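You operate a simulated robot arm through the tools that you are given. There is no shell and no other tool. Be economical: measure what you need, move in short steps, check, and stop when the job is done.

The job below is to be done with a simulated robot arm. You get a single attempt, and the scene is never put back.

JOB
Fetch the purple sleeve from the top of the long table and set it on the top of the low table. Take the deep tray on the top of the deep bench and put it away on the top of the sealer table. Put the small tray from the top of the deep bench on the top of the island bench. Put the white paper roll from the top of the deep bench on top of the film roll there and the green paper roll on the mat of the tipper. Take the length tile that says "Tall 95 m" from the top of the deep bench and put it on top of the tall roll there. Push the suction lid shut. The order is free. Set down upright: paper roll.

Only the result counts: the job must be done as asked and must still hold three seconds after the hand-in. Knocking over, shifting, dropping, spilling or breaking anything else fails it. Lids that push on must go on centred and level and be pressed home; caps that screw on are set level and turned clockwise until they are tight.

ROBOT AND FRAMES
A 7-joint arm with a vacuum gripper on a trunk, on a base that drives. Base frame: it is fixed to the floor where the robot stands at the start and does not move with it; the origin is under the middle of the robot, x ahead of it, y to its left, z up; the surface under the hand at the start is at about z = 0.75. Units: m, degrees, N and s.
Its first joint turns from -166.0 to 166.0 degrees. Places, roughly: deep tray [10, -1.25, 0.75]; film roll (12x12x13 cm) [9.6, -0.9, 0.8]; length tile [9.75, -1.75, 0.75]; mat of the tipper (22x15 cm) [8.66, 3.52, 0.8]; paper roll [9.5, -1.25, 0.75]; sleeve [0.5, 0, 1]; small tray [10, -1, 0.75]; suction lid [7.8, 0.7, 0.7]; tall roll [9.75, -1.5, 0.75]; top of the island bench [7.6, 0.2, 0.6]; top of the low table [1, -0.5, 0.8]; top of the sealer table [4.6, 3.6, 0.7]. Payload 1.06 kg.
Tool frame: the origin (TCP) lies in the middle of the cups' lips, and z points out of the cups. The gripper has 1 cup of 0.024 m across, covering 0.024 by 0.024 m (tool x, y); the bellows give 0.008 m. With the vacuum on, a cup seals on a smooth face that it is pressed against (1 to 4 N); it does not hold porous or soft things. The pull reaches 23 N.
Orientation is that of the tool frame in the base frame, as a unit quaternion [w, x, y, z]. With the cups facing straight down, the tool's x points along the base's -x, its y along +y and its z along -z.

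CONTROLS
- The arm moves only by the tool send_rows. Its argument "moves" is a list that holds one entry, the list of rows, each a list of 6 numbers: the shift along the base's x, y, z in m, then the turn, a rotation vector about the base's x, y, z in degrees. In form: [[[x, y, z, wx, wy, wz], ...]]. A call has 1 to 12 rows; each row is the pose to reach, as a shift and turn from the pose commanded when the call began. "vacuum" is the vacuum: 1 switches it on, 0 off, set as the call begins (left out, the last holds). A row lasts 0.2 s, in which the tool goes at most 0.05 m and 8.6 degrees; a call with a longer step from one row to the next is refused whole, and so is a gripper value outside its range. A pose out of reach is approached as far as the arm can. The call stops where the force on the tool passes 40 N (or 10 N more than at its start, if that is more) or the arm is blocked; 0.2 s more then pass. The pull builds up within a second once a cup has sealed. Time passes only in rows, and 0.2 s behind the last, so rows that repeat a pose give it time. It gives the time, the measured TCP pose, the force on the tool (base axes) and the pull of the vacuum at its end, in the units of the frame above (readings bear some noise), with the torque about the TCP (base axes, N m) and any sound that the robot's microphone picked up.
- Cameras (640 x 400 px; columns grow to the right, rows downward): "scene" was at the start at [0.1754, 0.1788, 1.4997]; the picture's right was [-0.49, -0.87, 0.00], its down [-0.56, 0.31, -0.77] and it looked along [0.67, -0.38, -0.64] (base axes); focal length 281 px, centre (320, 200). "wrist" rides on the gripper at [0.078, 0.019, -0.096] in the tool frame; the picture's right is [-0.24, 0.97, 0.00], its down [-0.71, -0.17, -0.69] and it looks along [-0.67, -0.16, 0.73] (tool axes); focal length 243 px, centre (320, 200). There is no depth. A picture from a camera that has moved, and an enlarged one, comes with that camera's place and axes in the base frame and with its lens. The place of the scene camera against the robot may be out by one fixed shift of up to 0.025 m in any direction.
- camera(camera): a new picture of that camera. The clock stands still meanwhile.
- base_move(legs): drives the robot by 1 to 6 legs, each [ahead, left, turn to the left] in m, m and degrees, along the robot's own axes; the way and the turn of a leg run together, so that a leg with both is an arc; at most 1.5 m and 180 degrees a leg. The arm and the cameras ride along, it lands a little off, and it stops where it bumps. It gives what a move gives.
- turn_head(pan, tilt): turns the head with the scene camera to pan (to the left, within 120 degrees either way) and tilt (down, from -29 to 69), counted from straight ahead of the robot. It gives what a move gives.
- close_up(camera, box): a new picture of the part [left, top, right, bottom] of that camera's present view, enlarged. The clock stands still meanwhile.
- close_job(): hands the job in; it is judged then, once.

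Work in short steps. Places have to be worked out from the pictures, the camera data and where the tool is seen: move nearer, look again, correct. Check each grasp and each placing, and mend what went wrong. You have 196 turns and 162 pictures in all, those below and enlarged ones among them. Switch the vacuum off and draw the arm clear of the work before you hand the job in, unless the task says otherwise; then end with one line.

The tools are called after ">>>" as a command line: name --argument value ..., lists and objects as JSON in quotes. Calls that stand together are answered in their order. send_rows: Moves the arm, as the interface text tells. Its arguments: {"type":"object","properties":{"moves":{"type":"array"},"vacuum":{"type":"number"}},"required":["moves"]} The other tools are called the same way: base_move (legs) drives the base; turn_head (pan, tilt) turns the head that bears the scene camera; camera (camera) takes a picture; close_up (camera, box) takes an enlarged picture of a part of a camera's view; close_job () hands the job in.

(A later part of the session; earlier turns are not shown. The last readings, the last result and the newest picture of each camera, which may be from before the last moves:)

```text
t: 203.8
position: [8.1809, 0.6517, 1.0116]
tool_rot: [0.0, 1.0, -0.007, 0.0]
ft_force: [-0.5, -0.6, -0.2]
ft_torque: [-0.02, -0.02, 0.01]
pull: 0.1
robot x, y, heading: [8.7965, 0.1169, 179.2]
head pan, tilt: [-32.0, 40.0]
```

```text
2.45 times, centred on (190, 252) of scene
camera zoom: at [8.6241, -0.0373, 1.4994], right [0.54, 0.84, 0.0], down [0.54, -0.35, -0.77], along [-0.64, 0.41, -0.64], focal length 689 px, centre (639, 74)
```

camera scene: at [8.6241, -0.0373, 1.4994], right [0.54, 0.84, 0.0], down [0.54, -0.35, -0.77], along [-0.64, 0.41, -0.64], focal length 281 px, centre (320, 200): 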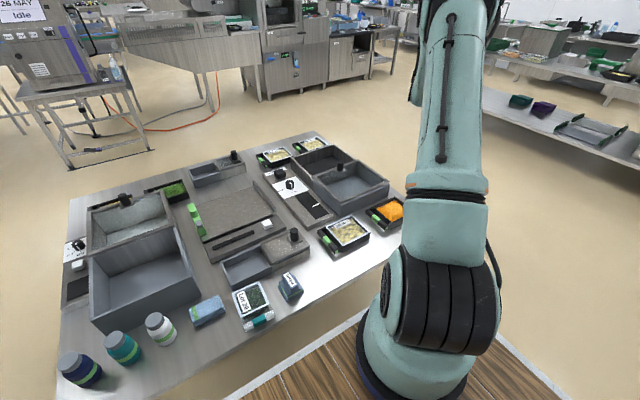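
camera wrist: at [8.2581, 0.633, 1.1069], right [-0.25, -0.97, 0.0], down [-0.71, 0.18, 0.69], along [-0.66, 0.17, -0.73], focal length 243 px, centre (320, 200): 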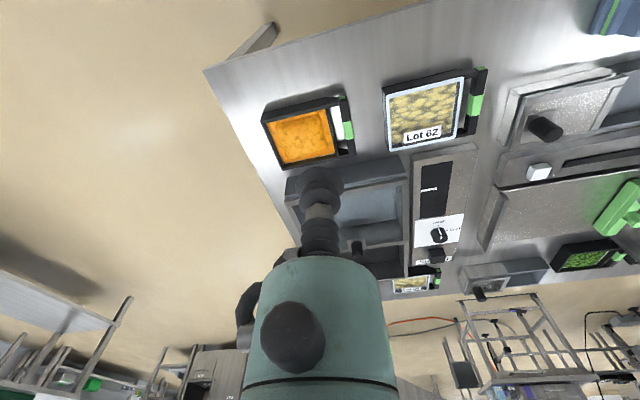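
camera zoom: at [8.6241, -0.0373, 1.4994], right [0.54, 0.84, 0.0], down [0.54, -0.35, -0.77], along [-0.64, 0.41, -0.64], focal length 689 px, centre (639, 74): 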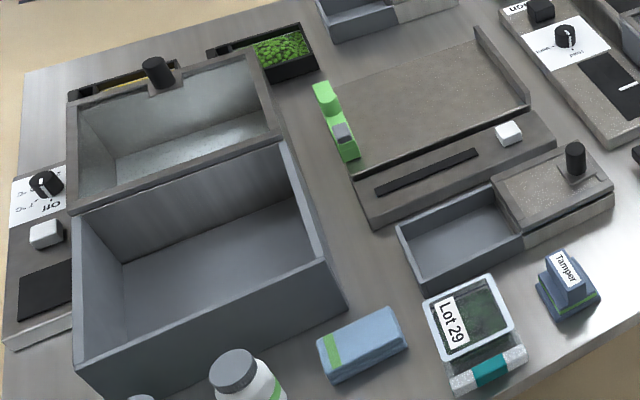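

I zoom more on the lid's edges to see whether it is offset sideways or raised.

>>> close_up --camera "scene" --box '[325, 160, 397, 220]'

>>> close_up --camera "scene" --box '[305, 145, 370, 190]'

```text
6.67 times, centred on (361, 190) of scene
camera zoom: at [8.6241, -0.0373, 1.4994], right [0.54, 0.84, 0.0], down [0.54, -0.35, -0.77], along [-0.64, 0.41, -0.64], focal length 1872 px, centre (47, 267)
```

zoom: 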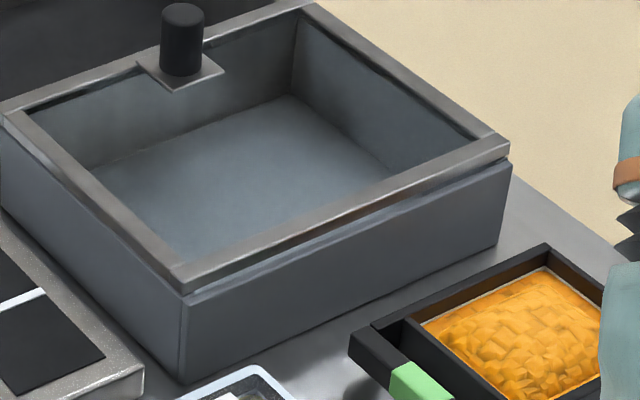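

```text
8.89 times, centred on (338, 168) of scene
camera zoom: at [8.6241, -0.0373, 1.4994], right [0.54, 0.84, 0.0], down [0.54, -0.35, -0.77], along [-0.64, 0.41, -0.64], focal length 2496 px, centre (164, 489)
```

zoom: 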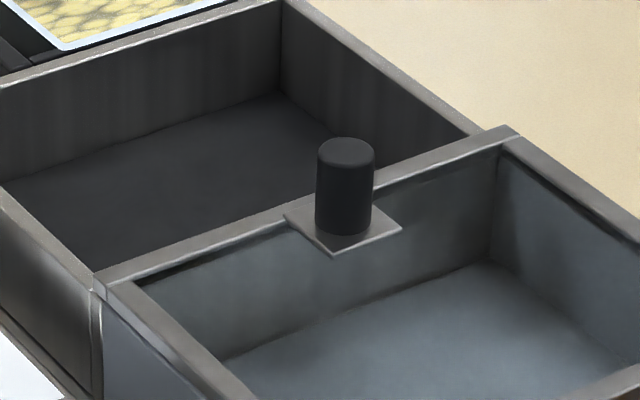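

The lid is a frame sitting exactly over the blue-grey front bin while the brown chamber behind is open; by analogy with the other boxes (lids over the brown chamber, knob at the far end), it must be pushed toward -x. That's best reached from the north side. I retract the arm and drive there.

>>> send_rows --moves '[[[0.01, -0.03, 0.04, 0, 0, 0], [0.02, -0.07, 0.08, 0, 0, 0], [0.03, -0.11, 0.12, 0, 0, 0], [0.04, -0.155, 0.14, 0, 0, 0], [0.05, -0.2, 0.16, 0, 0, 0], [0.06, -0.245, 0.18, 0, 0, 0], [0.07, -0.29, 0.2, 0, 0, 0], [0.08, -0.335, 0.2, 0, 0, 0], [0.09, -0.38, 0.2, 0, 0, 0], [0.1, -0.425, 0.2, 0, 0, 0], [0.11, -0.46, 0.2, 0, 0, 0], [0.11, -0.49, 0.2, 0, 0, 0]]]'

>>> base_move --legs '[[0, -1.3, 0], [0, 0, 90.5], [0, -1.15, 0]]'

>>> turn_head --pan 5 --tilt 50

>>> camera --camera "scene"

```text
refused: row 1 steps farther than a row can; nothing moved
```

```text
t: 219.7
position: [7.1109, 0.9004, 1.0111]
tool_rot: [0.0, 0.725, 0.689, 0.001]
ft_force: [-0.4, -0.3, -1.0]
ft_torque: [-0.05, -0.01, -0.03]
pull: 0.0
robot x, y, heading: [7.6747, 1.498, -93.1]
head pan, tilt: [-32.0, 40.0]
```

```text
t: 220.7
position: [7.1124, 0.8991, 1.0106]
tool_rot: [0.0, 0.725, 0.689, 0.0]
ft_force: [1.0, -0.6, 0.0]
ft_torque: [0.0, 0.0, 0.01]
pull: 0.0
robot x, y, heading: [7.6717, 1.4987, -92.9]
head pan, tilt: [5.0, 50.0]
```

```text
83 pictures are left
camera scene: at [7.8808, 1.3183, 1.4853], right [-1.0, -0.04, 0.0], down [-0.03, 0.77, -0.64], along [0.02, -0.64, -0.77], focal length 281 px, centre (320, 200)
```

scene: 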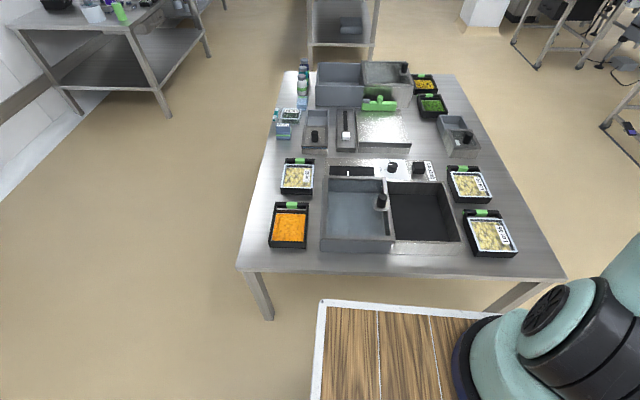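

The arm move was refused but the drive went well without contact. I zoom on the suction box from this side.

>>> close_up --camera "scene" --box '[305, 155, 475, 260]'

```text
3.76 times, centred on (390, 208) of scene
camera zoom: at [7.8808, 1.3183, 1.4853], right [-1.0, -0.04, 0.0], down [-0.03, 0.77, -0.64], along [0.02, -0.64, -0.77], focal length 1057 px, centre (56, 172)
```

zoom: 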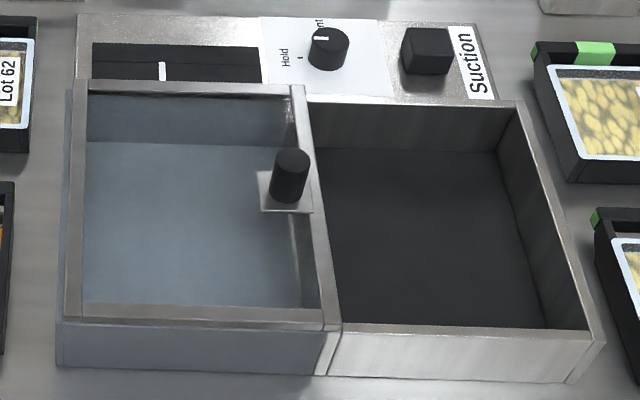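

Two views agree: knob top ≈ (7.695, 0.667, 0.734). I move over it at the present height.

>>> send_rows --moves '[[[0.045, -0.018, 0, 0, 0, 0], [0.09, -0.036, 0, 0, 0, 0], [0.135, -0.054, 0, 0, 0, 0], [0.18, -0.072, 0, 0, 0, 0], [0.225, -0.09, 0, 0, 0, 0], [0.27, -0.108, 0, 0, 0, 0], [0.315, -0.126, 0, 0, 0, 0], [0.36, -0.144, 0, 0, 0, 0], [0.405, -0.162, 0, 0, 0, 0], [0.45, -0.18, 0, 0, 0, 0], [0.495, -0.198, 0, 0, 0, 0], [0.53, -0.198, 0, 0, 0, 0]]]'

>>> send_rows --moves '[[[0.03, -0.02, -0.02, 0, 0, 0], [0.053, -0.033, -0.06, 0, 0, 0], [0.053, -0.033, -0.1, 0, 0, 0], [0.053, -0.033, -0.14, 0, 0, 0], [0.053, -0.033, -0.17, 0, 0, 0], [0.053, -0.033, -0.19, 0, 0, 0], [0.053, -0.033, -0.2, 0, 0, 0]]]'

>>> camera --camera "wrist"

>>> close_up --camera "scene" --box '[305, 135, 475, 240]'

```text
t: 223.3
position: [7.6438, 0.7024, 1.0094]
tool_rot: [0.0, 0.725, 0.689, 0.001]
ft_force: [0.1, 0.3, 1.1]
ft_torque: [0.02, -0.04, -0.02]
pull: 0.1
robot x, y, heading: [7.671, 1.4948, -92.9]
head pan, tilt: [5.0, 50.0]
```

```text
t: 224.9
position: [7.6957, 0.6689, 0.8109]
tool_rot: [0.0, 0.725, 0.689, 0.001]
ft_force: [-0.3, 0.0, 0.6]
ft_torque: [0.01, 0.01, 0.02]
pull: 0.2
robot x, y, heading: [7.6715, 1.4985, -92.8]
head pan, tilt: [5.0, 50.0]
```

```text
81 pictures are left
camera wrist: at [7.7173, 0.746, 0.9068], right [0.96, -0.28, 0.0], down [-0.21, -0.7, 0.68], along [-0.19, -0.66, -0.73], focal length 243 px, centre (320, 200)
```

wrist: 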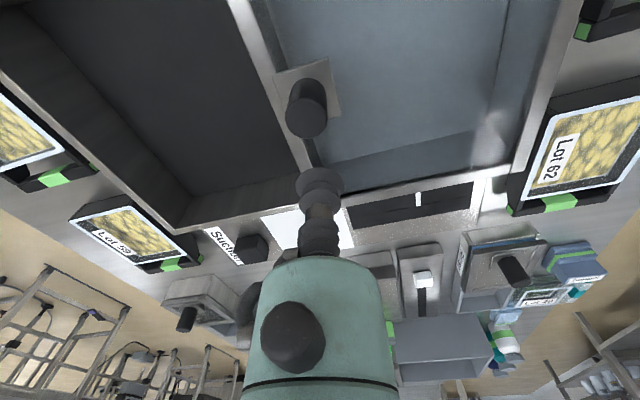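

```text
3.76 times, centred on (390, 188) of scene
camera zoom: at [7.881, 1.3184, 1.4853], right [-1.0, -0.04, 0.0], down [-0.03, 0.77, -0.64], along [0.02, -0.64, -0.77], focal length 1057 px, centre (56, 247)
```

zoom: 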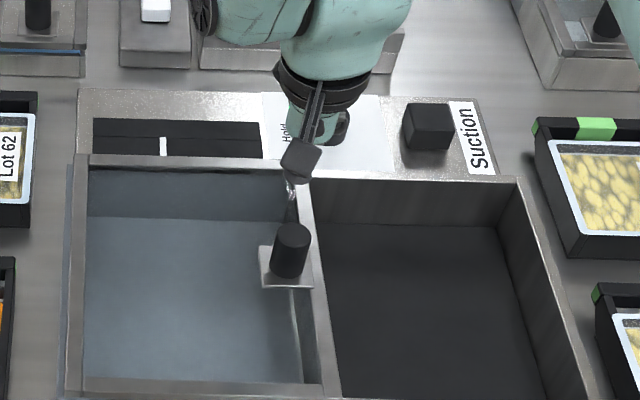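

Wrist view gives the knob top at ≈(7.690, 0.675). Small correction, then descend onto it with the vacuum on.

>>> send_rows --moves '[[[-0.004, 0.004, -0.03, 0, 0, 0], [-0.004, 0.004, -0.055, 0, 0, 0], [-0.004, 0.004, -0.065, 0, 0, 0], [-0.004, 0.004, -0.07, 0, 0, 0], [-0.004, 0.004, -0.074, 0, 0, 0], [-0.004, 0.004, -0.074, 0, 0, 0], [-0.004, 0.004, -0.074, 0, 0, 0]]]' --vacuum 1

```text
t: 226.5
position: [7.6916, 0.6734, 0.7378]
tool_rot: [0.0, 0.725, 0.688, 0.0]
ft_force: [1.1, 3.1, -3.8]
ft_torque: [-0.07, 0.12, 0.01]
pull: 22.7
robot x, y, heading: [7.6709, 1.4944, -93.0]
head pan, tilt: [5.0, 50.0]
```

Sealed on the knob. I drag gently 2 cm toward -x and read the force.

>>> send_rows --moves '[[[-0.005, 0, 0, 0, 0, 0], [-0.01, 0, 0, 0, 0, 0], [-0.015, 0, 0, 0, 0, 0], [-0.02, 0, 0, 0, 0, 0]]]'

>>> close_up --camera "scene" --box '[305, 135, 475, 240]'

```text
t: 227.5
position: [7.6717, 0.6721, 0.7365]
tool_rot: [0.0, 0.725, 0.689, 0.0]
ft_force: [-0.4, 0.5, -1.1]
ft_torque: [-0.1, 0.05, 0.09]
pull: 22.9
robot x, y, heading: [7.6756, 1.4946, -92.6]
head pan, tilt: [5.0, 50.0]
```

```text
3.76 times, centred on (390, 188) of scene
camera zoom: at [7.881, 1.3183, 1.4852], right [-1.0, -0.04, 0.0], down [-0.03, 0.77, -0.64], along [0.02, -0.64, -0.77], focal length 1057 px, centre (56, 247)
```

zoom: 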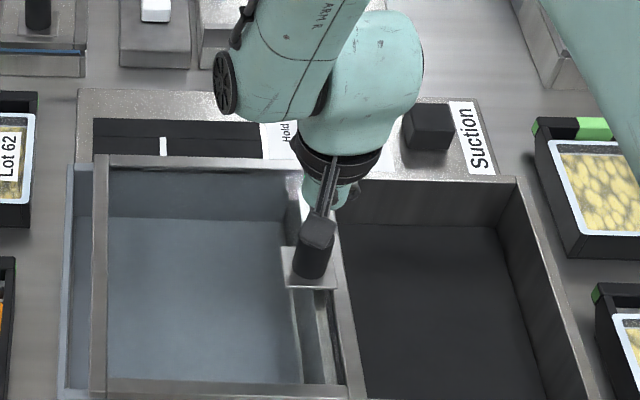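

It slides freely, as expected. I drag on, 0.18 m more.

>>> send_rows --moves '[[[-0.015, 0, 0, 0, 0, 0], [-0.03, 0, 0, 0, 0, 0], [-0.045, 0, 0, 0, 0, 0], [-0.06, 0, 0, 0, 0, 0], [-0.075, 0, 0, 0, 0, 0], [-0.09, 0, 0, 0, 0, 0], [-0.105, 0, 0, 0, 0, 0], [-0.12, 0, 0, 0, 0, 0], [-0.135, 0, 0, 0, 0, 0], [-0.15, 0, 0, 0, 0, 0]]]'

>>> close_up --camera "scene" --box '[305, 155, 475, 260]'

```text
t: 229.7
position: [7.521, 0.6739, 0.738]
tool_rot: [-0.001, 0.725, 0.689, 0.0]
ft_force: [-1.1, 1.5, -16.8]
ft_torque: [0.0, -0.04, -0.05]
pull: 22.8
robot x, y, heading: [7.674, 1.4933, -92.8]
head pan, tilt: [5.0, 50.0]
```

```text
3.76 times, centred on (390, 208) of scene
camera zoom: at [7.8809, 1.3177, 1.4852], right [-1.0, -0.04, 0.0], down [-0.03, 0.77, -0.64], along [0.02, -0.64, -0.77], focal length 1057 px, centre (56, 172)
```

zoom: 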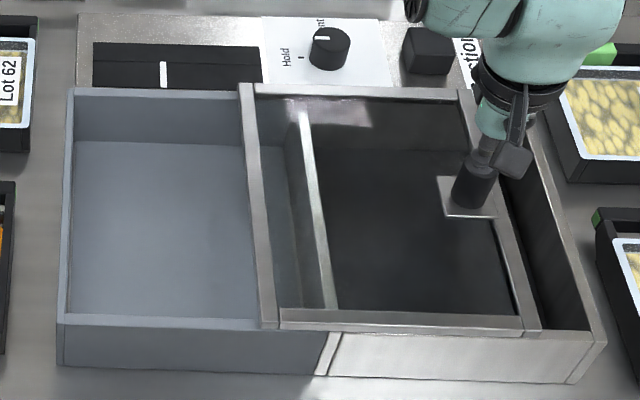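

The lid moved well but the tool is pulled down (-17 N), so its track slopes slightly; I lower by 4 mm and continue.

>>> send_rows --moves '[[[0, 0, -0.004, 0, 0, 0], [-0.01, 0, -0.005, 0, 0, 0], [-0.02, 0, -0.006, 0, 0, 0], [-0.03, 0, -0.006, 0, 0, 0]]]'

```text
t: 230.7
position: [7.4911, 0.6729, 0.7315]
tool_rot: [0.002, 0.725, 0.689, -0.001]
ft_force: [-0.2, 3.7, 15.8]
ft_torque: [-0.1, -0.04, -0.17]
pull: 23.2
robot x, y, heading: [7.6731, 1.4966, -92.7]
head pan, tilt: [5.0, 50.0]
```

Now pressing a bit; I raise 3 mm and go on in small steps.

>>> send_rows --moves '[[[0, 0, 0.003, 0, 0, 0], [-0.008, 0, 0.003, 0, 0, 0], [-0.016, 0, 0.003, 0, 0, 0], [-0.024, 0, 0.003, 0, 0, 0], [-0.03, 0, 0.003, 0, 0, 0]]]'

>>> close_up --camera "scene" --box '[305, 155, 475, 260]'

```text
t: 231.9
position: [7.4605, 0.6732, 0.7336]
tool_rot: [-0.001, 0.725, 0.689, 0.001]
ft_force: [3.1, 3.9, -6.7]
ft_torque: [-0.06, 0.01, -0.02]
pull: 22.6
robot x, y, heading: [7.6712, 1.4931, -92.7]
head pan, tilt: [5.0, 50.0]
```

```text
3.76 times, centred on (390, 208) of scene
camera zoom: at [7.881, 1.3182, 1.4852], right [-1.0, -0.04, 0.0], down [-0.03, 0.77, -0.64], along [0.02, -0.64, -0.77], focal length 1057 px, centre (56, 172)
```

zoom: 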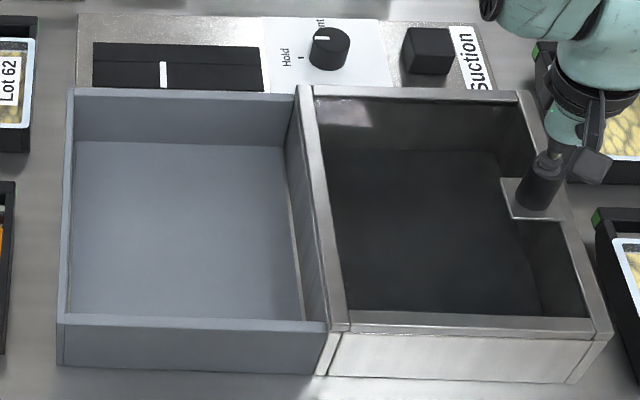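

Lid now covers the brown chamber. I push a few mm more to make sure it's at its stop.

>>> send_rows --moves '[[[-0.003, 0, 0, 0, 0, 0], [-0.006, 0, 0, 0, 0, 0], [-0.009, 0, 0, 0, 0, 0], [-0.009, 0, 0, 0, 0, 0]]]'

```text
t: 232.9
position: [7.4518, 0.6724, 0.7351]
tool_rot: [0.0, 0.725, 0.689, -0.002]
ft_force: [11.9, -3.5, 9.0]
ft_torque: [0.08, 0.08, 0.01]
pull: 22.7
robot x, y, heading: [7.6733, 1.4973, -92.7]
head pan, tilt: [5.0, 50.0]
```

At the stop (12 N). Vacuum off, wait, then straight up.

>>> send_rows --moves '[[[0, 0, 0, 0, 0, 0], [0, 0, 0, 0, 0, 0], [0, 0, 0, 0, 0, 0], [0, 0, 0.005, 0, 0, 0], [0, 0, 0.02, 0, 0, 0], [0, 0, 0.06, 0, 0, 0], [0, 0, 0.11, 0, 0, 0], [0, 0, 0.16, 0, 0, 0], [0, 0, 0.21, 0, 0, 0], [0, 0, 0.26, 0, 0, 0], [0, 0, 0.31, 0, 0, 0], [0, 0, 0.36, 0, 0, 0]]]' --vacuum 0

>>> close_up --camera "scene" --box '[305, 155, 475, 260]'

```text
t: 235.5
position: [7.4525, 0.6716, 1.0931]
tool_rot: [-0.001, 0.725, 0.689, 0.0]
ft_force: [-0.3, -0.1, 0.4]
ft_torque: [0.02, 0.0, 0.01]
pull: 0.0
robot x, y, heading: [7.6686, 1.4934, -92.9]
head pan, tilt: [5.0, 50.0]
```

```text
3.76 times, centred on (390, 208) of scene
camera zoom: at [7.8809, 1.3179, 1.4852], right [-1.0, -0.04, 0.0], down [-0.03, 0.77, -0.64], along [0.02, -0.64, -0.77], focal length 1057 px, centre (56, 172)
```

zoom: 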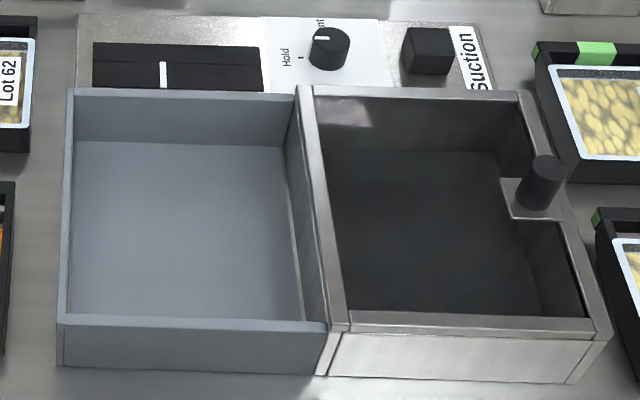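

The lid is shut. Next: tile and white roll from the west side of the deep bench. I retract the arm first (checking step sizes).

>>> send_rows --moves '[[[0.02, 0.03, 0.02, 0, 0, 0], [0.04, 0.06, 0.04, 0, 0, 0], [0.06, 0.09, 0.06, 0, 0, 0], [0.08, 0.12, 0.08, 0, 0, 0], [0.1, 0.15, 0.1, 0, 0, 0], [0.12, 0.18, 0.12, 0, 0, 0], [0.14, 0.21, 0.14, 0, 0, 0], [0.16, 0.24, 0.14, 0, 0, 0], [0.18, 0.27, 0.14, 0, 0, 0], [0.2, 0.3, 0.14, 0, 0, 0], [0.2, 0.3, 0.14, 0, 0, 0]]]'

```text
t: 237.9
position: [7.6529, 0.9748, 1.2334]
tool_rot: [0.0, 0.725, 0.689, 0.001]
ft_force: [0.5, 0.6, -1.1]
ft_torque: [-0.06, 0.04, 0.01]
pull: 0.0
robot x, y, heading: [7.6738, 1.4958, -92.8]
head pan, tilt: [5.0, 50.0]
```

Now drive: strafe east to x≈8.71, go south to y≈-1.25, turn to face the deep bench.

>>> base_move --legs '[[0, 1.04, 2.8], [1.4, 0, 0], [1.3, 0, 0], [0, 0, 90]]'

>>> turn_head --pan -10 --tilt 40

>>> camera --camera "scene"

```text
t: 259.8
position: [9.3188, -1.2137, 1.2348]
tool_rot: [0.0, -0.017, 1.0, 0.0]
ft_force: [0.8, -0.2, 0.1]
ft_torque: [0.01, 0.01, -0.01]
pull: 0.1
robot x, y, heading: [8.7977, -1.2371, 1.8]
head pan, tilt: [5.0, 50.0]
```

```text
t: 260.6
position: [9.3174, -1.2133, 1.235]
tool_rot: [0.0, -0.018, 1.0, 0.001]
ft_force: [0.4, -0.3, 0.4]
ft_torque: [-0.02, -0.03, 0.02]
pull: 0.1
robot x, y, heading: [8.7974, -1.2393, 2.1]
head pan, tilt: [-10.0, 40.0]
```

```text
75 pictures are left
camera scene: at [8.975, -1.0249, 1.4994], right [-0.14, -0.99, 0.0], down [-0.64, 0.09, -0.77], along [0.76, -0.11, -0.64], focal length 281 px, centre (320, 200)
```

scene: 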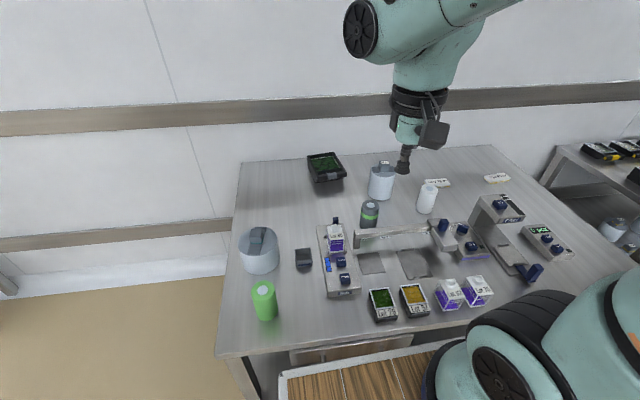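

Everything visible. Tile "Tall 95 m" ≈(9.856, -1.936), tall roll ≈(9.85, -1.41), white roll ≈(9.72, -1.56). I strafe right 0.4 m for better reach and move the tool toward the tile.

>>> base_move --legs '[[0, -0.4, -2]]'

>>> send_rows --moves '[[[0.04, -0.02, 0, 0, 0, 0], [0.08, -0.04, 0, 0, 0, 0], [0.12, -0.06, 0, 0, 0, 0], [0.16, -0.08, 0, 0, 0, 0], [0.2, -0.1, 0, 0, 0, 0], [0.24, -0.12, 0, 0, 0, 0], [0.28, -0.14, 0, 0, 0, 0], [0.32, -0.16, 0, 0, 0, 0], [0.36, -0.18, -0.02, 0, 0, 0], [0.38, -0.2, -0.06, 0, 0, 0], [0.38, -0.22, -0.1, 0, 0, 0], [0.38, -0.24, -0.14, 0, 0, 0]]]'

>>> camera --camera "wrist"

>>> camera --camera "scene"

```text
t: 263.1
position: [9.3251, -1.6325, 1.2359]
tool_rot: [0.0, 0.002, 1.0, 0.0]
ft_force: [-0.6, -0.2, -0.5]
ft_torque: [0.02, 0.01, -0.05]
pull: 0.2
robot x, y, heading: [8.8023, -1.6344, -0.2]
head pan, tilt: [-10.0, 40.0]
```

```text
t: 265.7
position: [9.7054, -1.8702, 1.0969]
tool_rot: [0.001, 0.002, 1.0, -0.001]
ft_force: [-0.1, -0.3, 0.0]
ft_torque: [0.0, -0.01, -0.02]
pull: 0.0
robot x, y, heading: [8.801, -1.6327, -0.6]
head pan, tilt: [-10.0, 40.0]
```

```text
74 pictures are left
camera wrist: at [9.6261, -1.8512, 1.194], right [0.24, 0.97, 0.0], down [0.71, -0.17, 0.69], along [0.67, -0.16, -0.73], focal length 243 px, centre (320, 200)
```

wrist: 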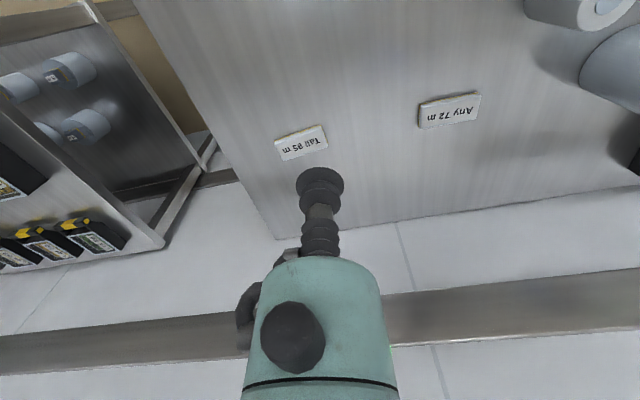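

```text
73 pictures are left
camera scene: at [8.9881, -1.4302, 1.4994], right [-0.18, -0.98, 0.0], down [-0.63, 0.11, -0.77], along [0.75, -0.14, -0.64], focal length 281 px, centre (320, 200)
```

scene: 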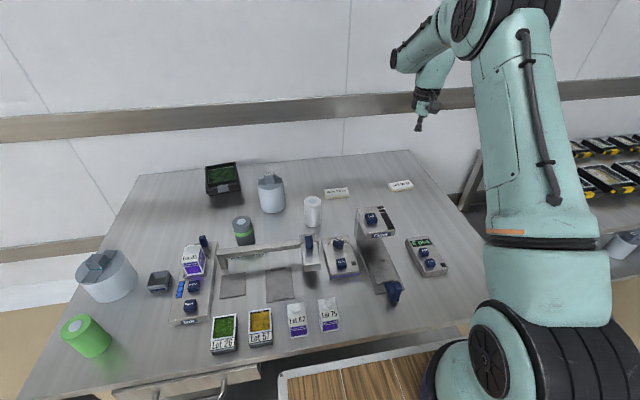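

Tile centre ≈(9.859, -1.946). I go above it and descend to z≈0.79 with vacuum on.

>>> send_rows --moves '[[[0.04, -0.02, 0, 0, 0, 0], [0.08, -0.04, 0, 0, 0, 0], [0.12, -0.06, 0, 0, 0, 0], [0.154, -0.076, 0, 0, 0, 0], [0.154, -0.076, -0.05, 0, 0, 0], [0.154, -0.076, -0.1, 0, 0, 0], [0.154, -0.076, -0.15, 0, 0, 0], [0.154, -0.076, -0.2, 0, 0, 0], [0.154, -0.076, -0.25, 0, 0, 0], [0.154, -0.076, -0.28, 0, 0, 0], [0.154, -0.076, -0.3, 0, 0, 0], [0.154, -0.076, -0.3, 0, 0, 0]]]' --vacuum 1

>>> camera --camera "wrist"

```text
t: 268.3
position: [9.8078, -1.9332, 0.816]
tool_rot: [0.0, 0.003, 1.0, 0.0]
ft_force: [-0.5, 0.2, 1.0]
ft_torque: [0.0, -0.03, 0.03]
pull: 0.1
out of reach, approached as far as the arm can: row 3, 4, 5, 6, 7, 8, 9, 10, 11, 12
robot x, y, heading: [8.8015, -1.6374, -0.5]
head pan, tilt: [-10.0, 40.0]
```

```text
72 pictures are left
camera wrist: at [9.7284, -1.913, 0.9122], right [0.24, 0.97, 0.0], down [0.71, -0.17, 0.69], along [0.67, -0.16, -0.73], focal length 243 px, centre (320, 200)
```

wrist: 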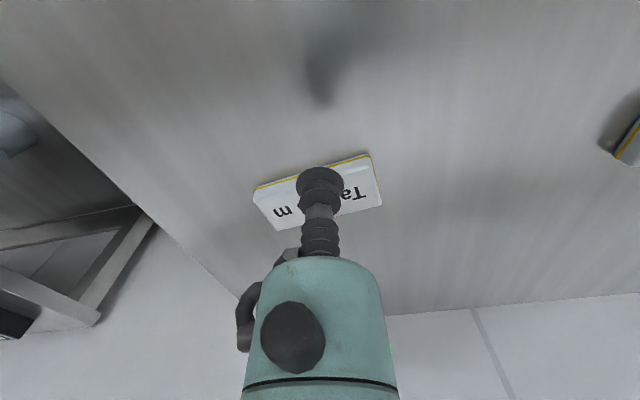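

Out of reach by 5 cm. I lift and shift the base 0.3 m right and 4 cm ahead.

>>> send_rows --moves '[[[-0.02, 0, 0.04, 0, 0, 0], [-0.06, 0.02, 0.08, 0, 0, 0], [-0.1, 0.03, 0.12, 0, 0, 0], [-0.14, 0.04, 0.15, 0, 0, 0]]]' --vacuum 0

>>> base_move --legs '[[0, -0.28, 0.4], [0.04, 0, 0]]'

```text
refused: row 2 steps farther than a row can; nothing moved
```

```text
t: 270.7
position: [9.8502, -2.204, 0.8163]
tool_rot: [0.001, -0.001, 1.0, 0.0]
ft_force: [0.4, -0.9, 0.5]
ft_torque: [0.02, 0.0, 0.0]
pull: 0.0
robot x, y, heading: [8.8428, -1.9167, 0.1]
head pan, tilt: [-10.0, 40.0]
```

No contact happened. Now I move up slightly and back over the tile (shift +0.009, +0.258).

>>> send_rows --moves '[[[0, 0.03, 0.03, 0, 0, 0], [0, 0.075, 0.04, 0, 0, 0], [0, 0.12, 0.04, 0, 0, 0], [0, 0.165, 0.04, 0, 0, 0], [0, 0.21, 0.04, 0, 0, 0], [0.005, 0.25, 0.04, 0, 0, 0], [0.005, 0.258, 0.01, 0, 0, 0], [0.005, 0.258, -0.02, 0, 0, 0], [0.005, 0.258, -0.02, 0, 0, 0]]]' --vacuum 1

>>> camera --camera "wrist"

```text
t: 272.7
position: [9.856, -1.9446, 0.7948]
tool_rot: [0.0, 0.0, 1.0, 0.001]
ft_force: [0.1, -0.3, 0.1]
ft_torque: [-0.01, -0.01, -0.01]
pull: 0.0
robot x, y, heading: [8.8465, -1.9128, 0.2]
head pan, tilt: [-10.0, 40.0]
```

```text
71 pictures are left
camera wrist: at [9.777, -1.9258, 0.8912], right [0.23, 0.97, 0.0], down [0.71, -0.17, 0.69], along [0.67, -0.16, -0.73], focal length 243 px, centre (320, 200)
```

wrist: 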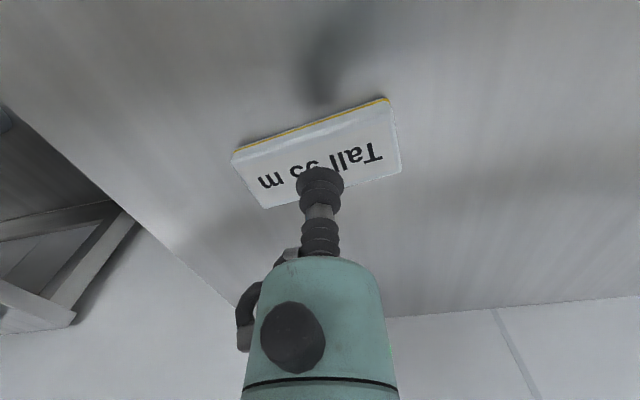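

Aligned over the tile centre (within 3 mm). Descend slowly to seal.

>>> send_rows --moves '[[[0.002, 0, -0.01, 0, 0, 0], [0.002, 0, -0.018, 0, 0, 0], [0.002, 0, -0.024, 0, 0, 0], [0.002, 0, -0.029, 0, 0, 0], [0.002, 0, -0.032, 0, 0, 0], [0.002, 0, -0.032, 0, 0, 0], [0.002, 0, -0.032, 0, 0, 0]]]'

```text
t: 274.3
position: [9.8564, -1.9458, 0.7661]
tool_rot: [0.001, -0.001, 1.0, 0.0]
ft_force: [5.7, -0.7, 14.9]
ft_torque: [0.0, 0.02, 0.01]
pull: 23.2
robot x, y, heading: [8.846, -1.9129, 0.0]
head pan, tilt: [-10.0, 40.0]
```

Sealed on the tile. Lift and move toward the tall roll for a look.

>>> send_rows --moves '[[[0, 0, 0.02, 0, 0, 0], [0, 0, 0.06, 0, 0, 0], [-0.01, 0, 0.1, 0, 0, 0], [-0.02, 0, 0.14, 0, 0, 0], [-0.04, 0.01, 0.18, 0, 0, 0], [-0.06, 0.02, 0.22, 0, 0, 0], [-0.08, 0.03, 0.26, 0, 0, 0], [-0.1, 0.06, 0.28, 0, 0, 0], [-0.12, 0.1, 0.28, 0, 0, 0], [-0.14, 0.14, 0.28, 0, 0, 0], [-0.16, 0.18, 0.28, 0, 0, 0], [-0.17, 0.2, 0.28, 0, 0, 0]]]'

>>> camera --camera "wrist"

```text
t: 276.9
position: [9.6851, -1.7447, 1.0454]
tool_rot: [0.0, 0.0, 1.0, 0.0]
ft_force: [-0.5, 0.2, -0.3]
ft_torque: [-0.01, 0.02, -0.03]
pull: 22.5
robot x, y, heading: [8.8443, -1.9123, 0.2]
head pan, tilt: [-10.0, 40.0]
```

```text
70 pictures are left
camera wrist: at [9.6061, -1.7256, 1.1418], right [0.23, 0.97, 0.0], down [0.71, -0.17, 0.69], along [0.67, -0.16, -0.73], focal length 243 px, centre (320, 200)
```

wrist: 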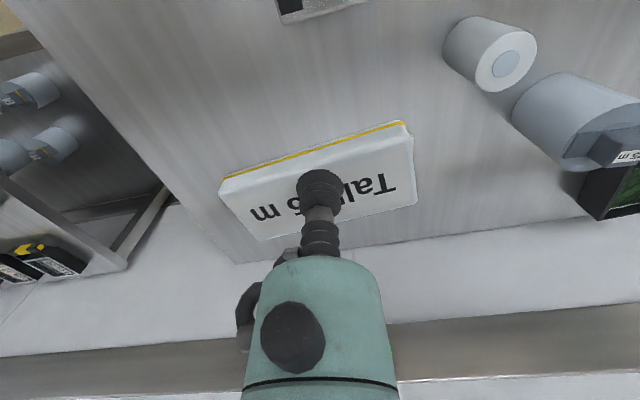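

Tile held. I shift the base left 0.45 m to be opposite the tall roll (tool passes at z≈1.04, above everything).

>>> base_move --legs '[[0, 0.45, 0]]'

>>> camera --camera "wrist"

>>> close_up --camera "scene" --box '[300, 120, 460, 220]'

```text
t: 279.7
position: [9.6824, -1.2731, 1.0456]
tool_rot: [-0.001, -0.004, 1.0, 0.0]
ft_force: [0.0, -1.1, -1.0]
ft_torque: [0.03, -0.02, -0.03]
pull: 23.4
robot x, y, heading: [8.8408, -1.4473, 0.6]
head pan, tilt: [-10.0, 40.0]
```

```text
69 pictures are left
camera wrist: at [9.6027, -1.2545, 1.1417], right [0.23, 0.97, 0.0], down [0.71, -0.17, 0.69], along [0.67, -0.16, -0.73], focal length 243 px, centre (320, 200)
```

wrist: 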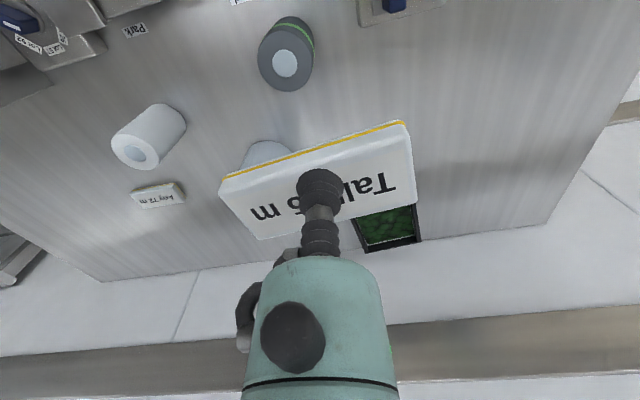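

```text
4.00 times, centred on (380, 170) of scene
camera zoom: at [9.0241, -1.2399, 1.4994], right [-0.17, -0.99, 0.0], down [-0.63, 0.11, -0.77], along [0.76, -0.13, -0.64], focal length 1123 px, centre (80, 320)
```

zoom: 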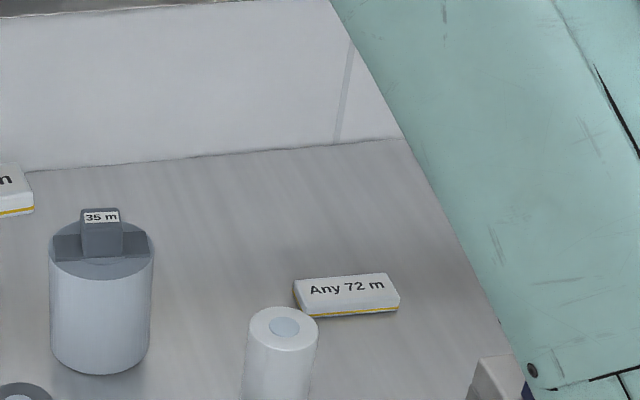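

I zoom onto the tall roll's top to measure the block.

>>> close_up --camera "scene" --box '[305, 120, 345, 145]'

>>> close_up --camera "scene" --box '[300, 140, 364, 180]'

```text
16.00 times, centred on (325, 132) of scene
camera zoom: at [9.0241, -1.2399, 1.4994], right [-0.17, -0.99, 0.0], down [-0.63, 0.11, -0.77], along [0.76, -0.13, -0.64], focal length 4493 px, centre (240, 1280)
```

zoom: 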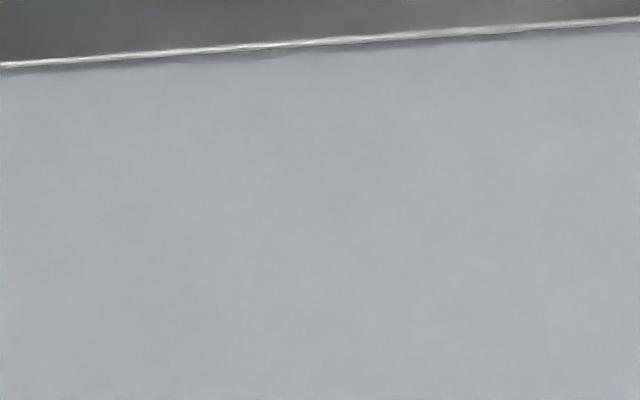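

```text
10.00 times, centred on (332, 160) of scene
camera zoom: at [9.0241, -1.2399, 1.4994], right [-0.17, -0.99, 0.0], down [-0.63, 0.11, -0.77], along [0.76, -0.13, -0.64], focal length 2808 px, centre (200, 600)
```

zoom: 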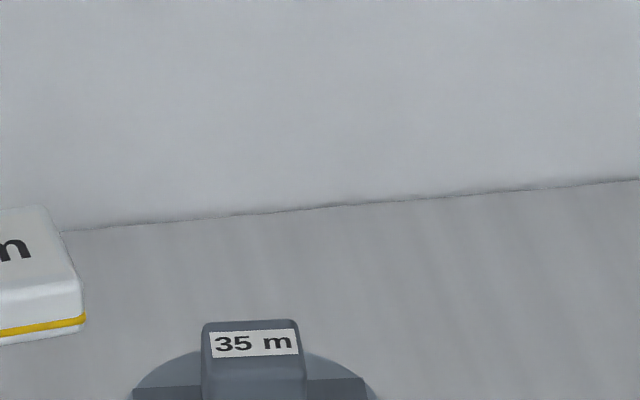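

>>> close_up --camera "scene" --box '[293, 168, 357, 208]'

```text
10.00 times, centred on (325, 188) of scene
camera zoom: at [9.0241, -1.2399, 1.4994], right [-0.17, -0.99, 0.0], down [-0.63, 0.11, -0.77], along [0.76, -0.13, -0.64], focal length 2808 px, centre (270, 320)
```

zoom: 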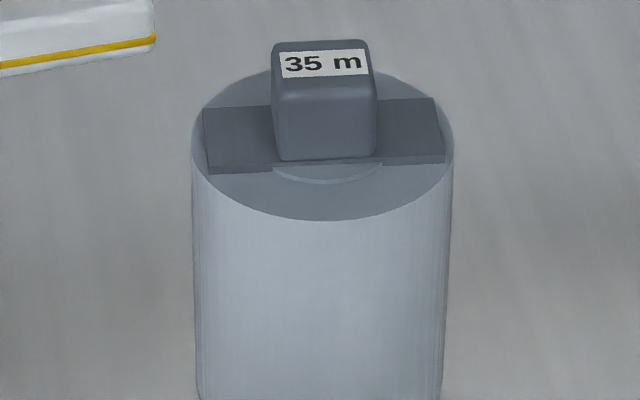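

Rays from two scene views agree: block top centre ≈(9.850, -1.416, 0.895). I bring the tile above it at z≈0.97 and check.

>>> send_rows --moves '[[[0.03, -0.025, 0, 0, 0, 0], [0.06, -0.05, 0, 0, 0, 0], [0.09, -0.075, 0, 0, 0, 0], [0.12, -0.1, 0, 0, 0, 0], [0.15, -0.125, 0, 0, 0, 0], [0.168, -0.143, 0, 0, 0, 0], [0.168, -0.143, -0.04, 0, 0, 0], [0.168, -0.143, -0.075, 0, 0, 0], [0.168, -0.143, -0.075, 0, 0, 0]]]'

>>> close_up --camera "scene" --box '[273, 143, 377, 208]'

>>> camera --camera "wrist"

```text
t: 281.7
position: [9.8512, -1.4161, 0.97]
tool_rot: [0.0, -0.005, 1.0, 0.0]
ft_force: [0.3, 0.1, 0.0]
ft_torque: [0.04, 0.0, -0.01]
pull: 23.1
robot x, y, heading: [8.8411, -1.4479, 0.3]
head pan, tilt: [-10.0, 40.0]
```

```text
6.15 times, centred on (325, 176) of scene
camera zoom: at [9.024, -1.24, 1.4994], right [-0.17, -0.99, 0.0], down [-0.63, 0.11, -0.77], along [0.76, -0.13, -0.64], focal length 1728 px, centre (289, 351)
```

zoom: 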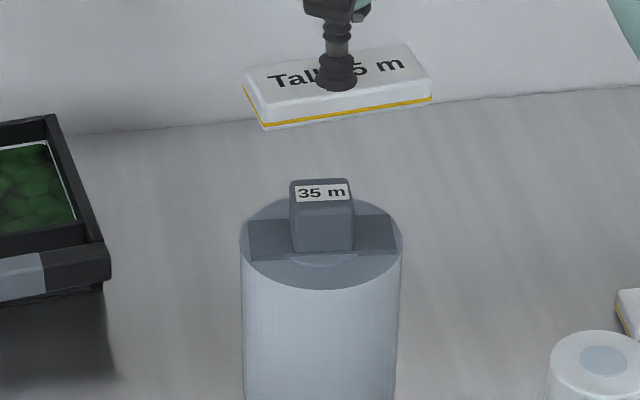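

```text
63 pictures are left
camera wrist: at [9.771, -1.3981, 1.0668], right [0.23, 0.97, 0.0], down [0.71, -0.17, 0.69], along [0.67, -0.16, -0.73], focal length 243 px, centre (320, 200)
```

wrist: 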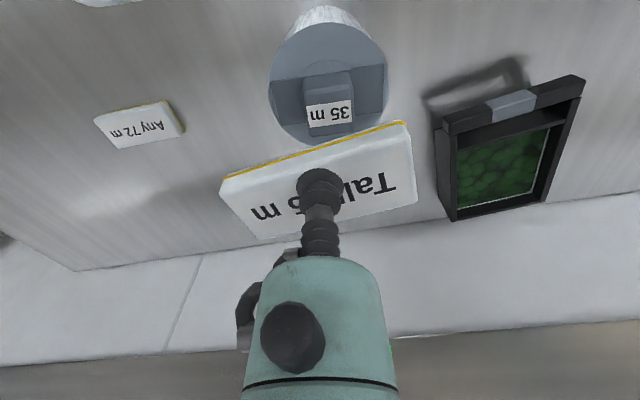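

The wrist view confirms the block top at ≈(9.848, -1.410). I correct slightly and lower to contact.

>>> send_rows --moves '[[[-0.003, 0.005, -0.015, 0, 0, 0], [-0.003, 0.005, -0.03, 0, 0, 0], [-0.003, 0.005, -0.038, 0, 0, 0], [-0.003, 0.005, -0.043, 0, 0, 0], [-0.003, 0.005, -0.047, 0, 0, 0], [-0.003, 0.005, -0.05, 0, 0, 0]]]'

>>> close_up --camera "scene" --box '[273, 143, 377, 208]'

```text
t: 283.1
position: [9.8482, -1.411, 0.9215]
tool_rot: [0.0, -0.004, 1.0, 0.0]
ft_force: [0.0, 0.2, -0.2]
ft_torque: [-0.01, -0.01, -0.02]
pull: 22.9
robot x, y, heading: [8.843, -1.4519, 0.5]
head pan, tilt: [-10.0, 40.0]
```

```text
6.15 times, centred on (325, 176) of scene
camera zoom: at [9.024, -1.2399, 1.4994], right [-0.17, -0.99, 0.0], down [-0.63, 0.11, -0.77], along [0.76, -0.13, -0.64], focal length 1728 px, centre (289, 351)
```

zoom: 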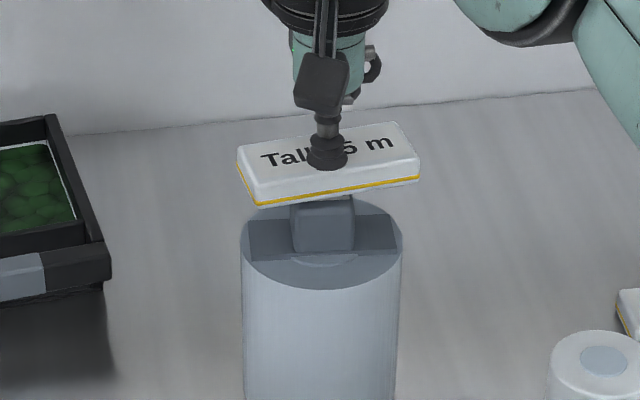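

Nearly there and centred; I continue down in fine steps.

>>> send_rows --moves '[[[0, 0, -0.002, 0, 0, 0], [0, 0, -0.004, 0, 0, 0], [0, 0, -0.006, 0, 0, 0], [0, 0, -0.006, 0, 0, 0]]]'

```text
t: 284.1
position: [9.8485, -1.4115, 0.9163]
tool_rot: [0.001, -0.004, 1.0, 0.001]
ft_force: [-0.3, -2.0, 4.7]
ft_torque: [-0.03, 0.01, 0.0]
pull: 23.3
robot x, y, heading: [8.8398, -1.4474, 0.8]
head pan, tilt: [-10.0, 40.0]
```

Contact (4.7 N). Release and go straight up.

>>> send_rows --moves '[[[0, 0, -0.001, 0, 0, 0], [0, 0, -0.001, 0, 0, 0], [0, 0, -0.001, 0, 0, 0], [0, 0, -0.001, 0, 0, 0], [0, 0, 0.002, 0, 0, 0], [0, 0, 0.006, 0, 0, 0], [0, 0, 0.02, 0, 0, 0], [0, 0, 0.06, 0, 0, 0], [0, 0, 0.1, 0, 0, 0], [0, 0, 0.14, 0, 0, 0], [-0.04, 0, 0.16, 0, 0, 0], [-0.08, 0, 0.17, 0, 0, 0]]]' --vacuum 0

>>> close_up --camera "scene" --box '[273, 143, 377, 208]'

>>> camera --camera "wrist"

```text
t: 286.7
position: [9.7688, -1.4113, 1.087]
tool_rot: [0.0, -0.004, 1.0, 0.0]
ft_force: [1.0, 0.0, 0.1]
ft_torque: [0.0, 0.02, 0.0]
pull: 0.0
robot x, y, heading: [8.8412, -1.4489, 0.6]
head pan, tilt: [-10.0, 40.0]
```

```text
6.15 times, centred on (325, 176) of scene
camera zoom: at [9.0247, -1.24, 1.4994], right [-0.17, -0.99, 0.0], down [-0.63, 0.11, -0.77], along [0.76, -0.13, -0.64], focal length 1728 px, centre (289, 351)
```

zoom: 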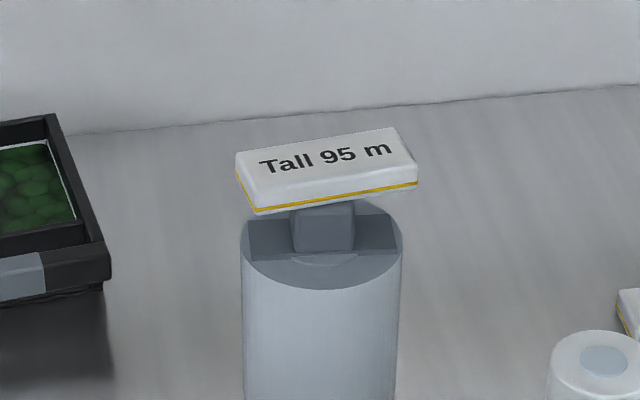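

```text
60 pictures are left
camera wrist: at [9.6881, -1.3927, 1.1824], right [0.23, 0.97, 0.0], down [0.71, -0.17, 0.68], along [0.67, -0.16, -0.73], focal length 243 px, centre (320, 200)
```

wrist: 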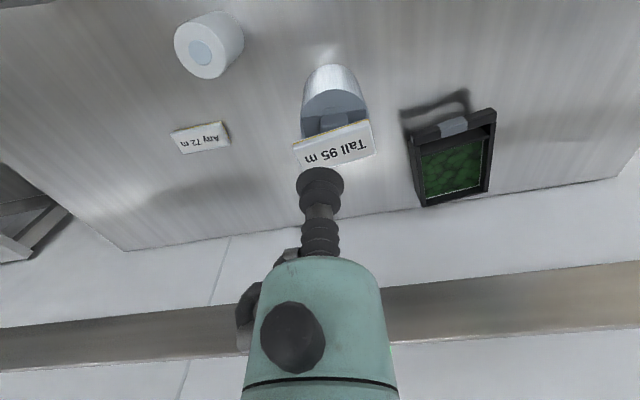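

The tile rests level on the tall roll. White roll's core top ≈(9.723, -1.548, 0.856). I move above it and refine.

>>> send_rows --moves '[[[-0.02, -0.03, 0, 0, 0, 0], [-0.03, -0.07, 0, 0, 0, 0], [-0.046, -0.11, 0, 0, 0, 0], [-0.046, -0.137, -0.03, 0, 0, 0], [-0.046, -0.137, -0.07, 0, 0, 0], [-0.046, -0.137, -0.11, 0, 0, 0], [-0.046, -0.137, -0.15, 0, 0, 0], [-0.046, -0.137, -0.165, 0, 0, 0], [-0.046, -0.137, -0.165, 0, 0, 0]]]'

>>> close_up --camera "wrist" --box '[240, 60, 400, 200]'

```text
t: 288.7
position: [9.7205, -1.5464, 0.9191]
tool_rot: [0.0, -0.005, 1.0, 0.0]
ft_force: [0.4, 0.3, 0.3]
ft_torque: [-0.02, -0.01, 0.01]
pull: 0.1
robot x, y, heading: [8.8408, -1.4478, 0.5]
head pan, tilt: [-10.0, 40.0]
```

```text
2.86 times, centred on (320, 130) of wrist
camera zoom: at [9.6419, -1.5285, 1.0149], right [0.23, 0.97, 0.0], down [0.71, -0.17, 0.69], along [0.67, -0.16, -0.73], focal length 693 px, centre (320, 400)
```

zoom: 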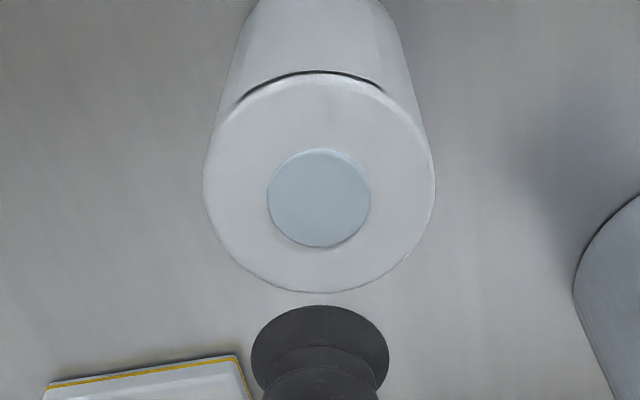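

Core is 2.6 cm wide and the cup is within 1 mm of its centre. Descend onto it with vacuum on.

>>> send_rows --moves '[[[0, 0, -0.03, 0, 0, 0], [0, 0, -0.05, 0, 0, 0], [0, 0, -0.057, 0, 0, 0], [0, 0, -0.061, 0, 0, 0], [0, 0, -0.064, 0, 0, 0], [0, 0, -0.064, 0, 0, 0], [0, 0, -0.064, 0, 0, 0]]]' --vacuum 1

```text
t: 290.3
position: [9.7239, -1.5476, 0.8556]
tool_rot: [0.0, -0.004, 1.0, 0.0]
ft_force: [-0.5, -0.2, 0.3]
ft_torque: [0.01, 0.01, 0.01]
pull: 0.1
robot x, y, heading: [8.8382, -1.4463, 0.4]
head pan, tilt: [-10.0, 40.0]
```

>>> send_rows --moves '[[[-0.001, 0, -0.002, 0, 0, 0], [-0.001, 0, -0.004, 0, 0, 0], [-0.001, 0, -0.005, 0, 0, 0], [-0.001, 0, -0.005, 0, 0, 0], [-0.001, 0, -0.005, 0, 0, 0]]]'

```text
t: 291.5
position: [9.7211, -1.5477, 0.8514]
tool_rot: [0.0, -0.005, 1.0, 0.0]
ft_force: [0.0, -0.8, 0.3]
ft_torque: [-0.02, -0.01, -0.01]
pull: 23.2
robot x, y, heading: [8.8404, -1.4492, 0.3]
head pan, tilt: [-10.0, 40.0]
```

Sealed. Lift to z≈1.1 and move toward the film roll; then measure its knob.

>>> send_rows --moves '[[[0, 0, 0.02, 0, 0, 0], [0, 0, 0.06, 0, 0, 0], [0, 0, 0.105, 0, 0, 0], [0, 0, 0.15, 0, 0, 0], [0, 0, 0.195, 0, 0, 0], [-0.01, 0, 0.24, 0, 0, 0], [-0.02, 0.03, 0.26, 0, 0, 0], [-0.03, 0.07, 0.26, 0, 0, 0], [-0.04, 0.115, 0.26, 0, 0, 0], [-0.05, 0.16, 0.26, 0, 0, 0], [-0.06, 0.205, 0.26, 0, 0, 0], [-0.07, 0.25, 0.26, 0, 0, 0]]]'

>>> turn_head --pan 20 --tilt 45

>>> camera --camera "scene"

>>> camera --camera "wrist"

```text
t: 294.1
position: [9.6505, -1.3002, 1.1084]
tool_rot: [0.0, -0.004, 1.0, 0.0]
ft_force: [0.3, -0.5, -0.8]
ft_torque: [0.05, 0.04, 0.0]
pull: 22.6
robot x, y, heading: [8.8434, -1.4478, 0.4]
head pan, tilt: [-10.0, 40.0]
```

```text
t: 295.0
position: [9.6495, -1.299, 1.1091]
tool_rot: [0.0, -0.005, 1.0, 0.0]
ft_force: [0.4, 0.9, -1.3]
ft_torque: [0.0, 0.0, 0.0]
pull: 23.4
robot x, y, heading: [8.8418, -1.4469, 0.5]
head pan, tilt: [20.0, 45.0]
```

```text
58 pictures are left
camera scene: at [9.0164, -1.1974, 1.4922], right [0.35, -0.94, 0.0], down [-0.66, -0.25, -0.71], along [0.66, 0.25, -0.71], focal length 281 px, centre (320, 200)
```

scene: 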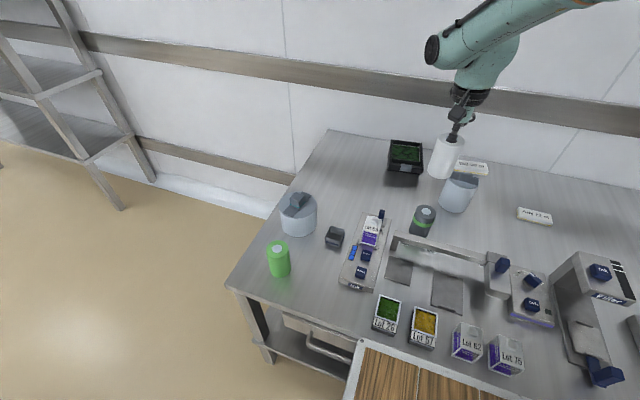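

```text
57 pictures are left
camera wrist: at [9.5699, -1.2808, 1.2053], right [0.23, 0.97, 0.0], down [0.71, -0.17, 0.69], along [0.67, -0.16, -0.73], focal length 243 px, centre (320, 200)
```

wrist: 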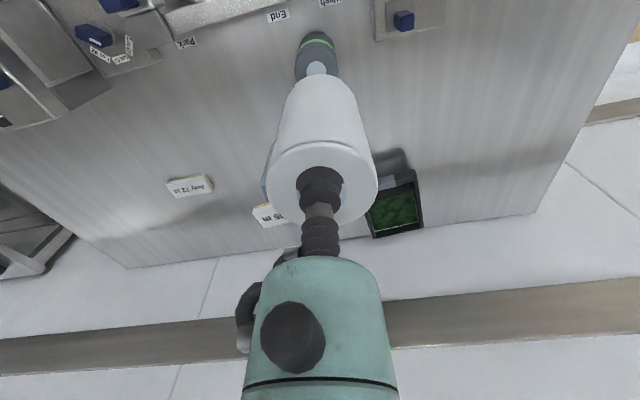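

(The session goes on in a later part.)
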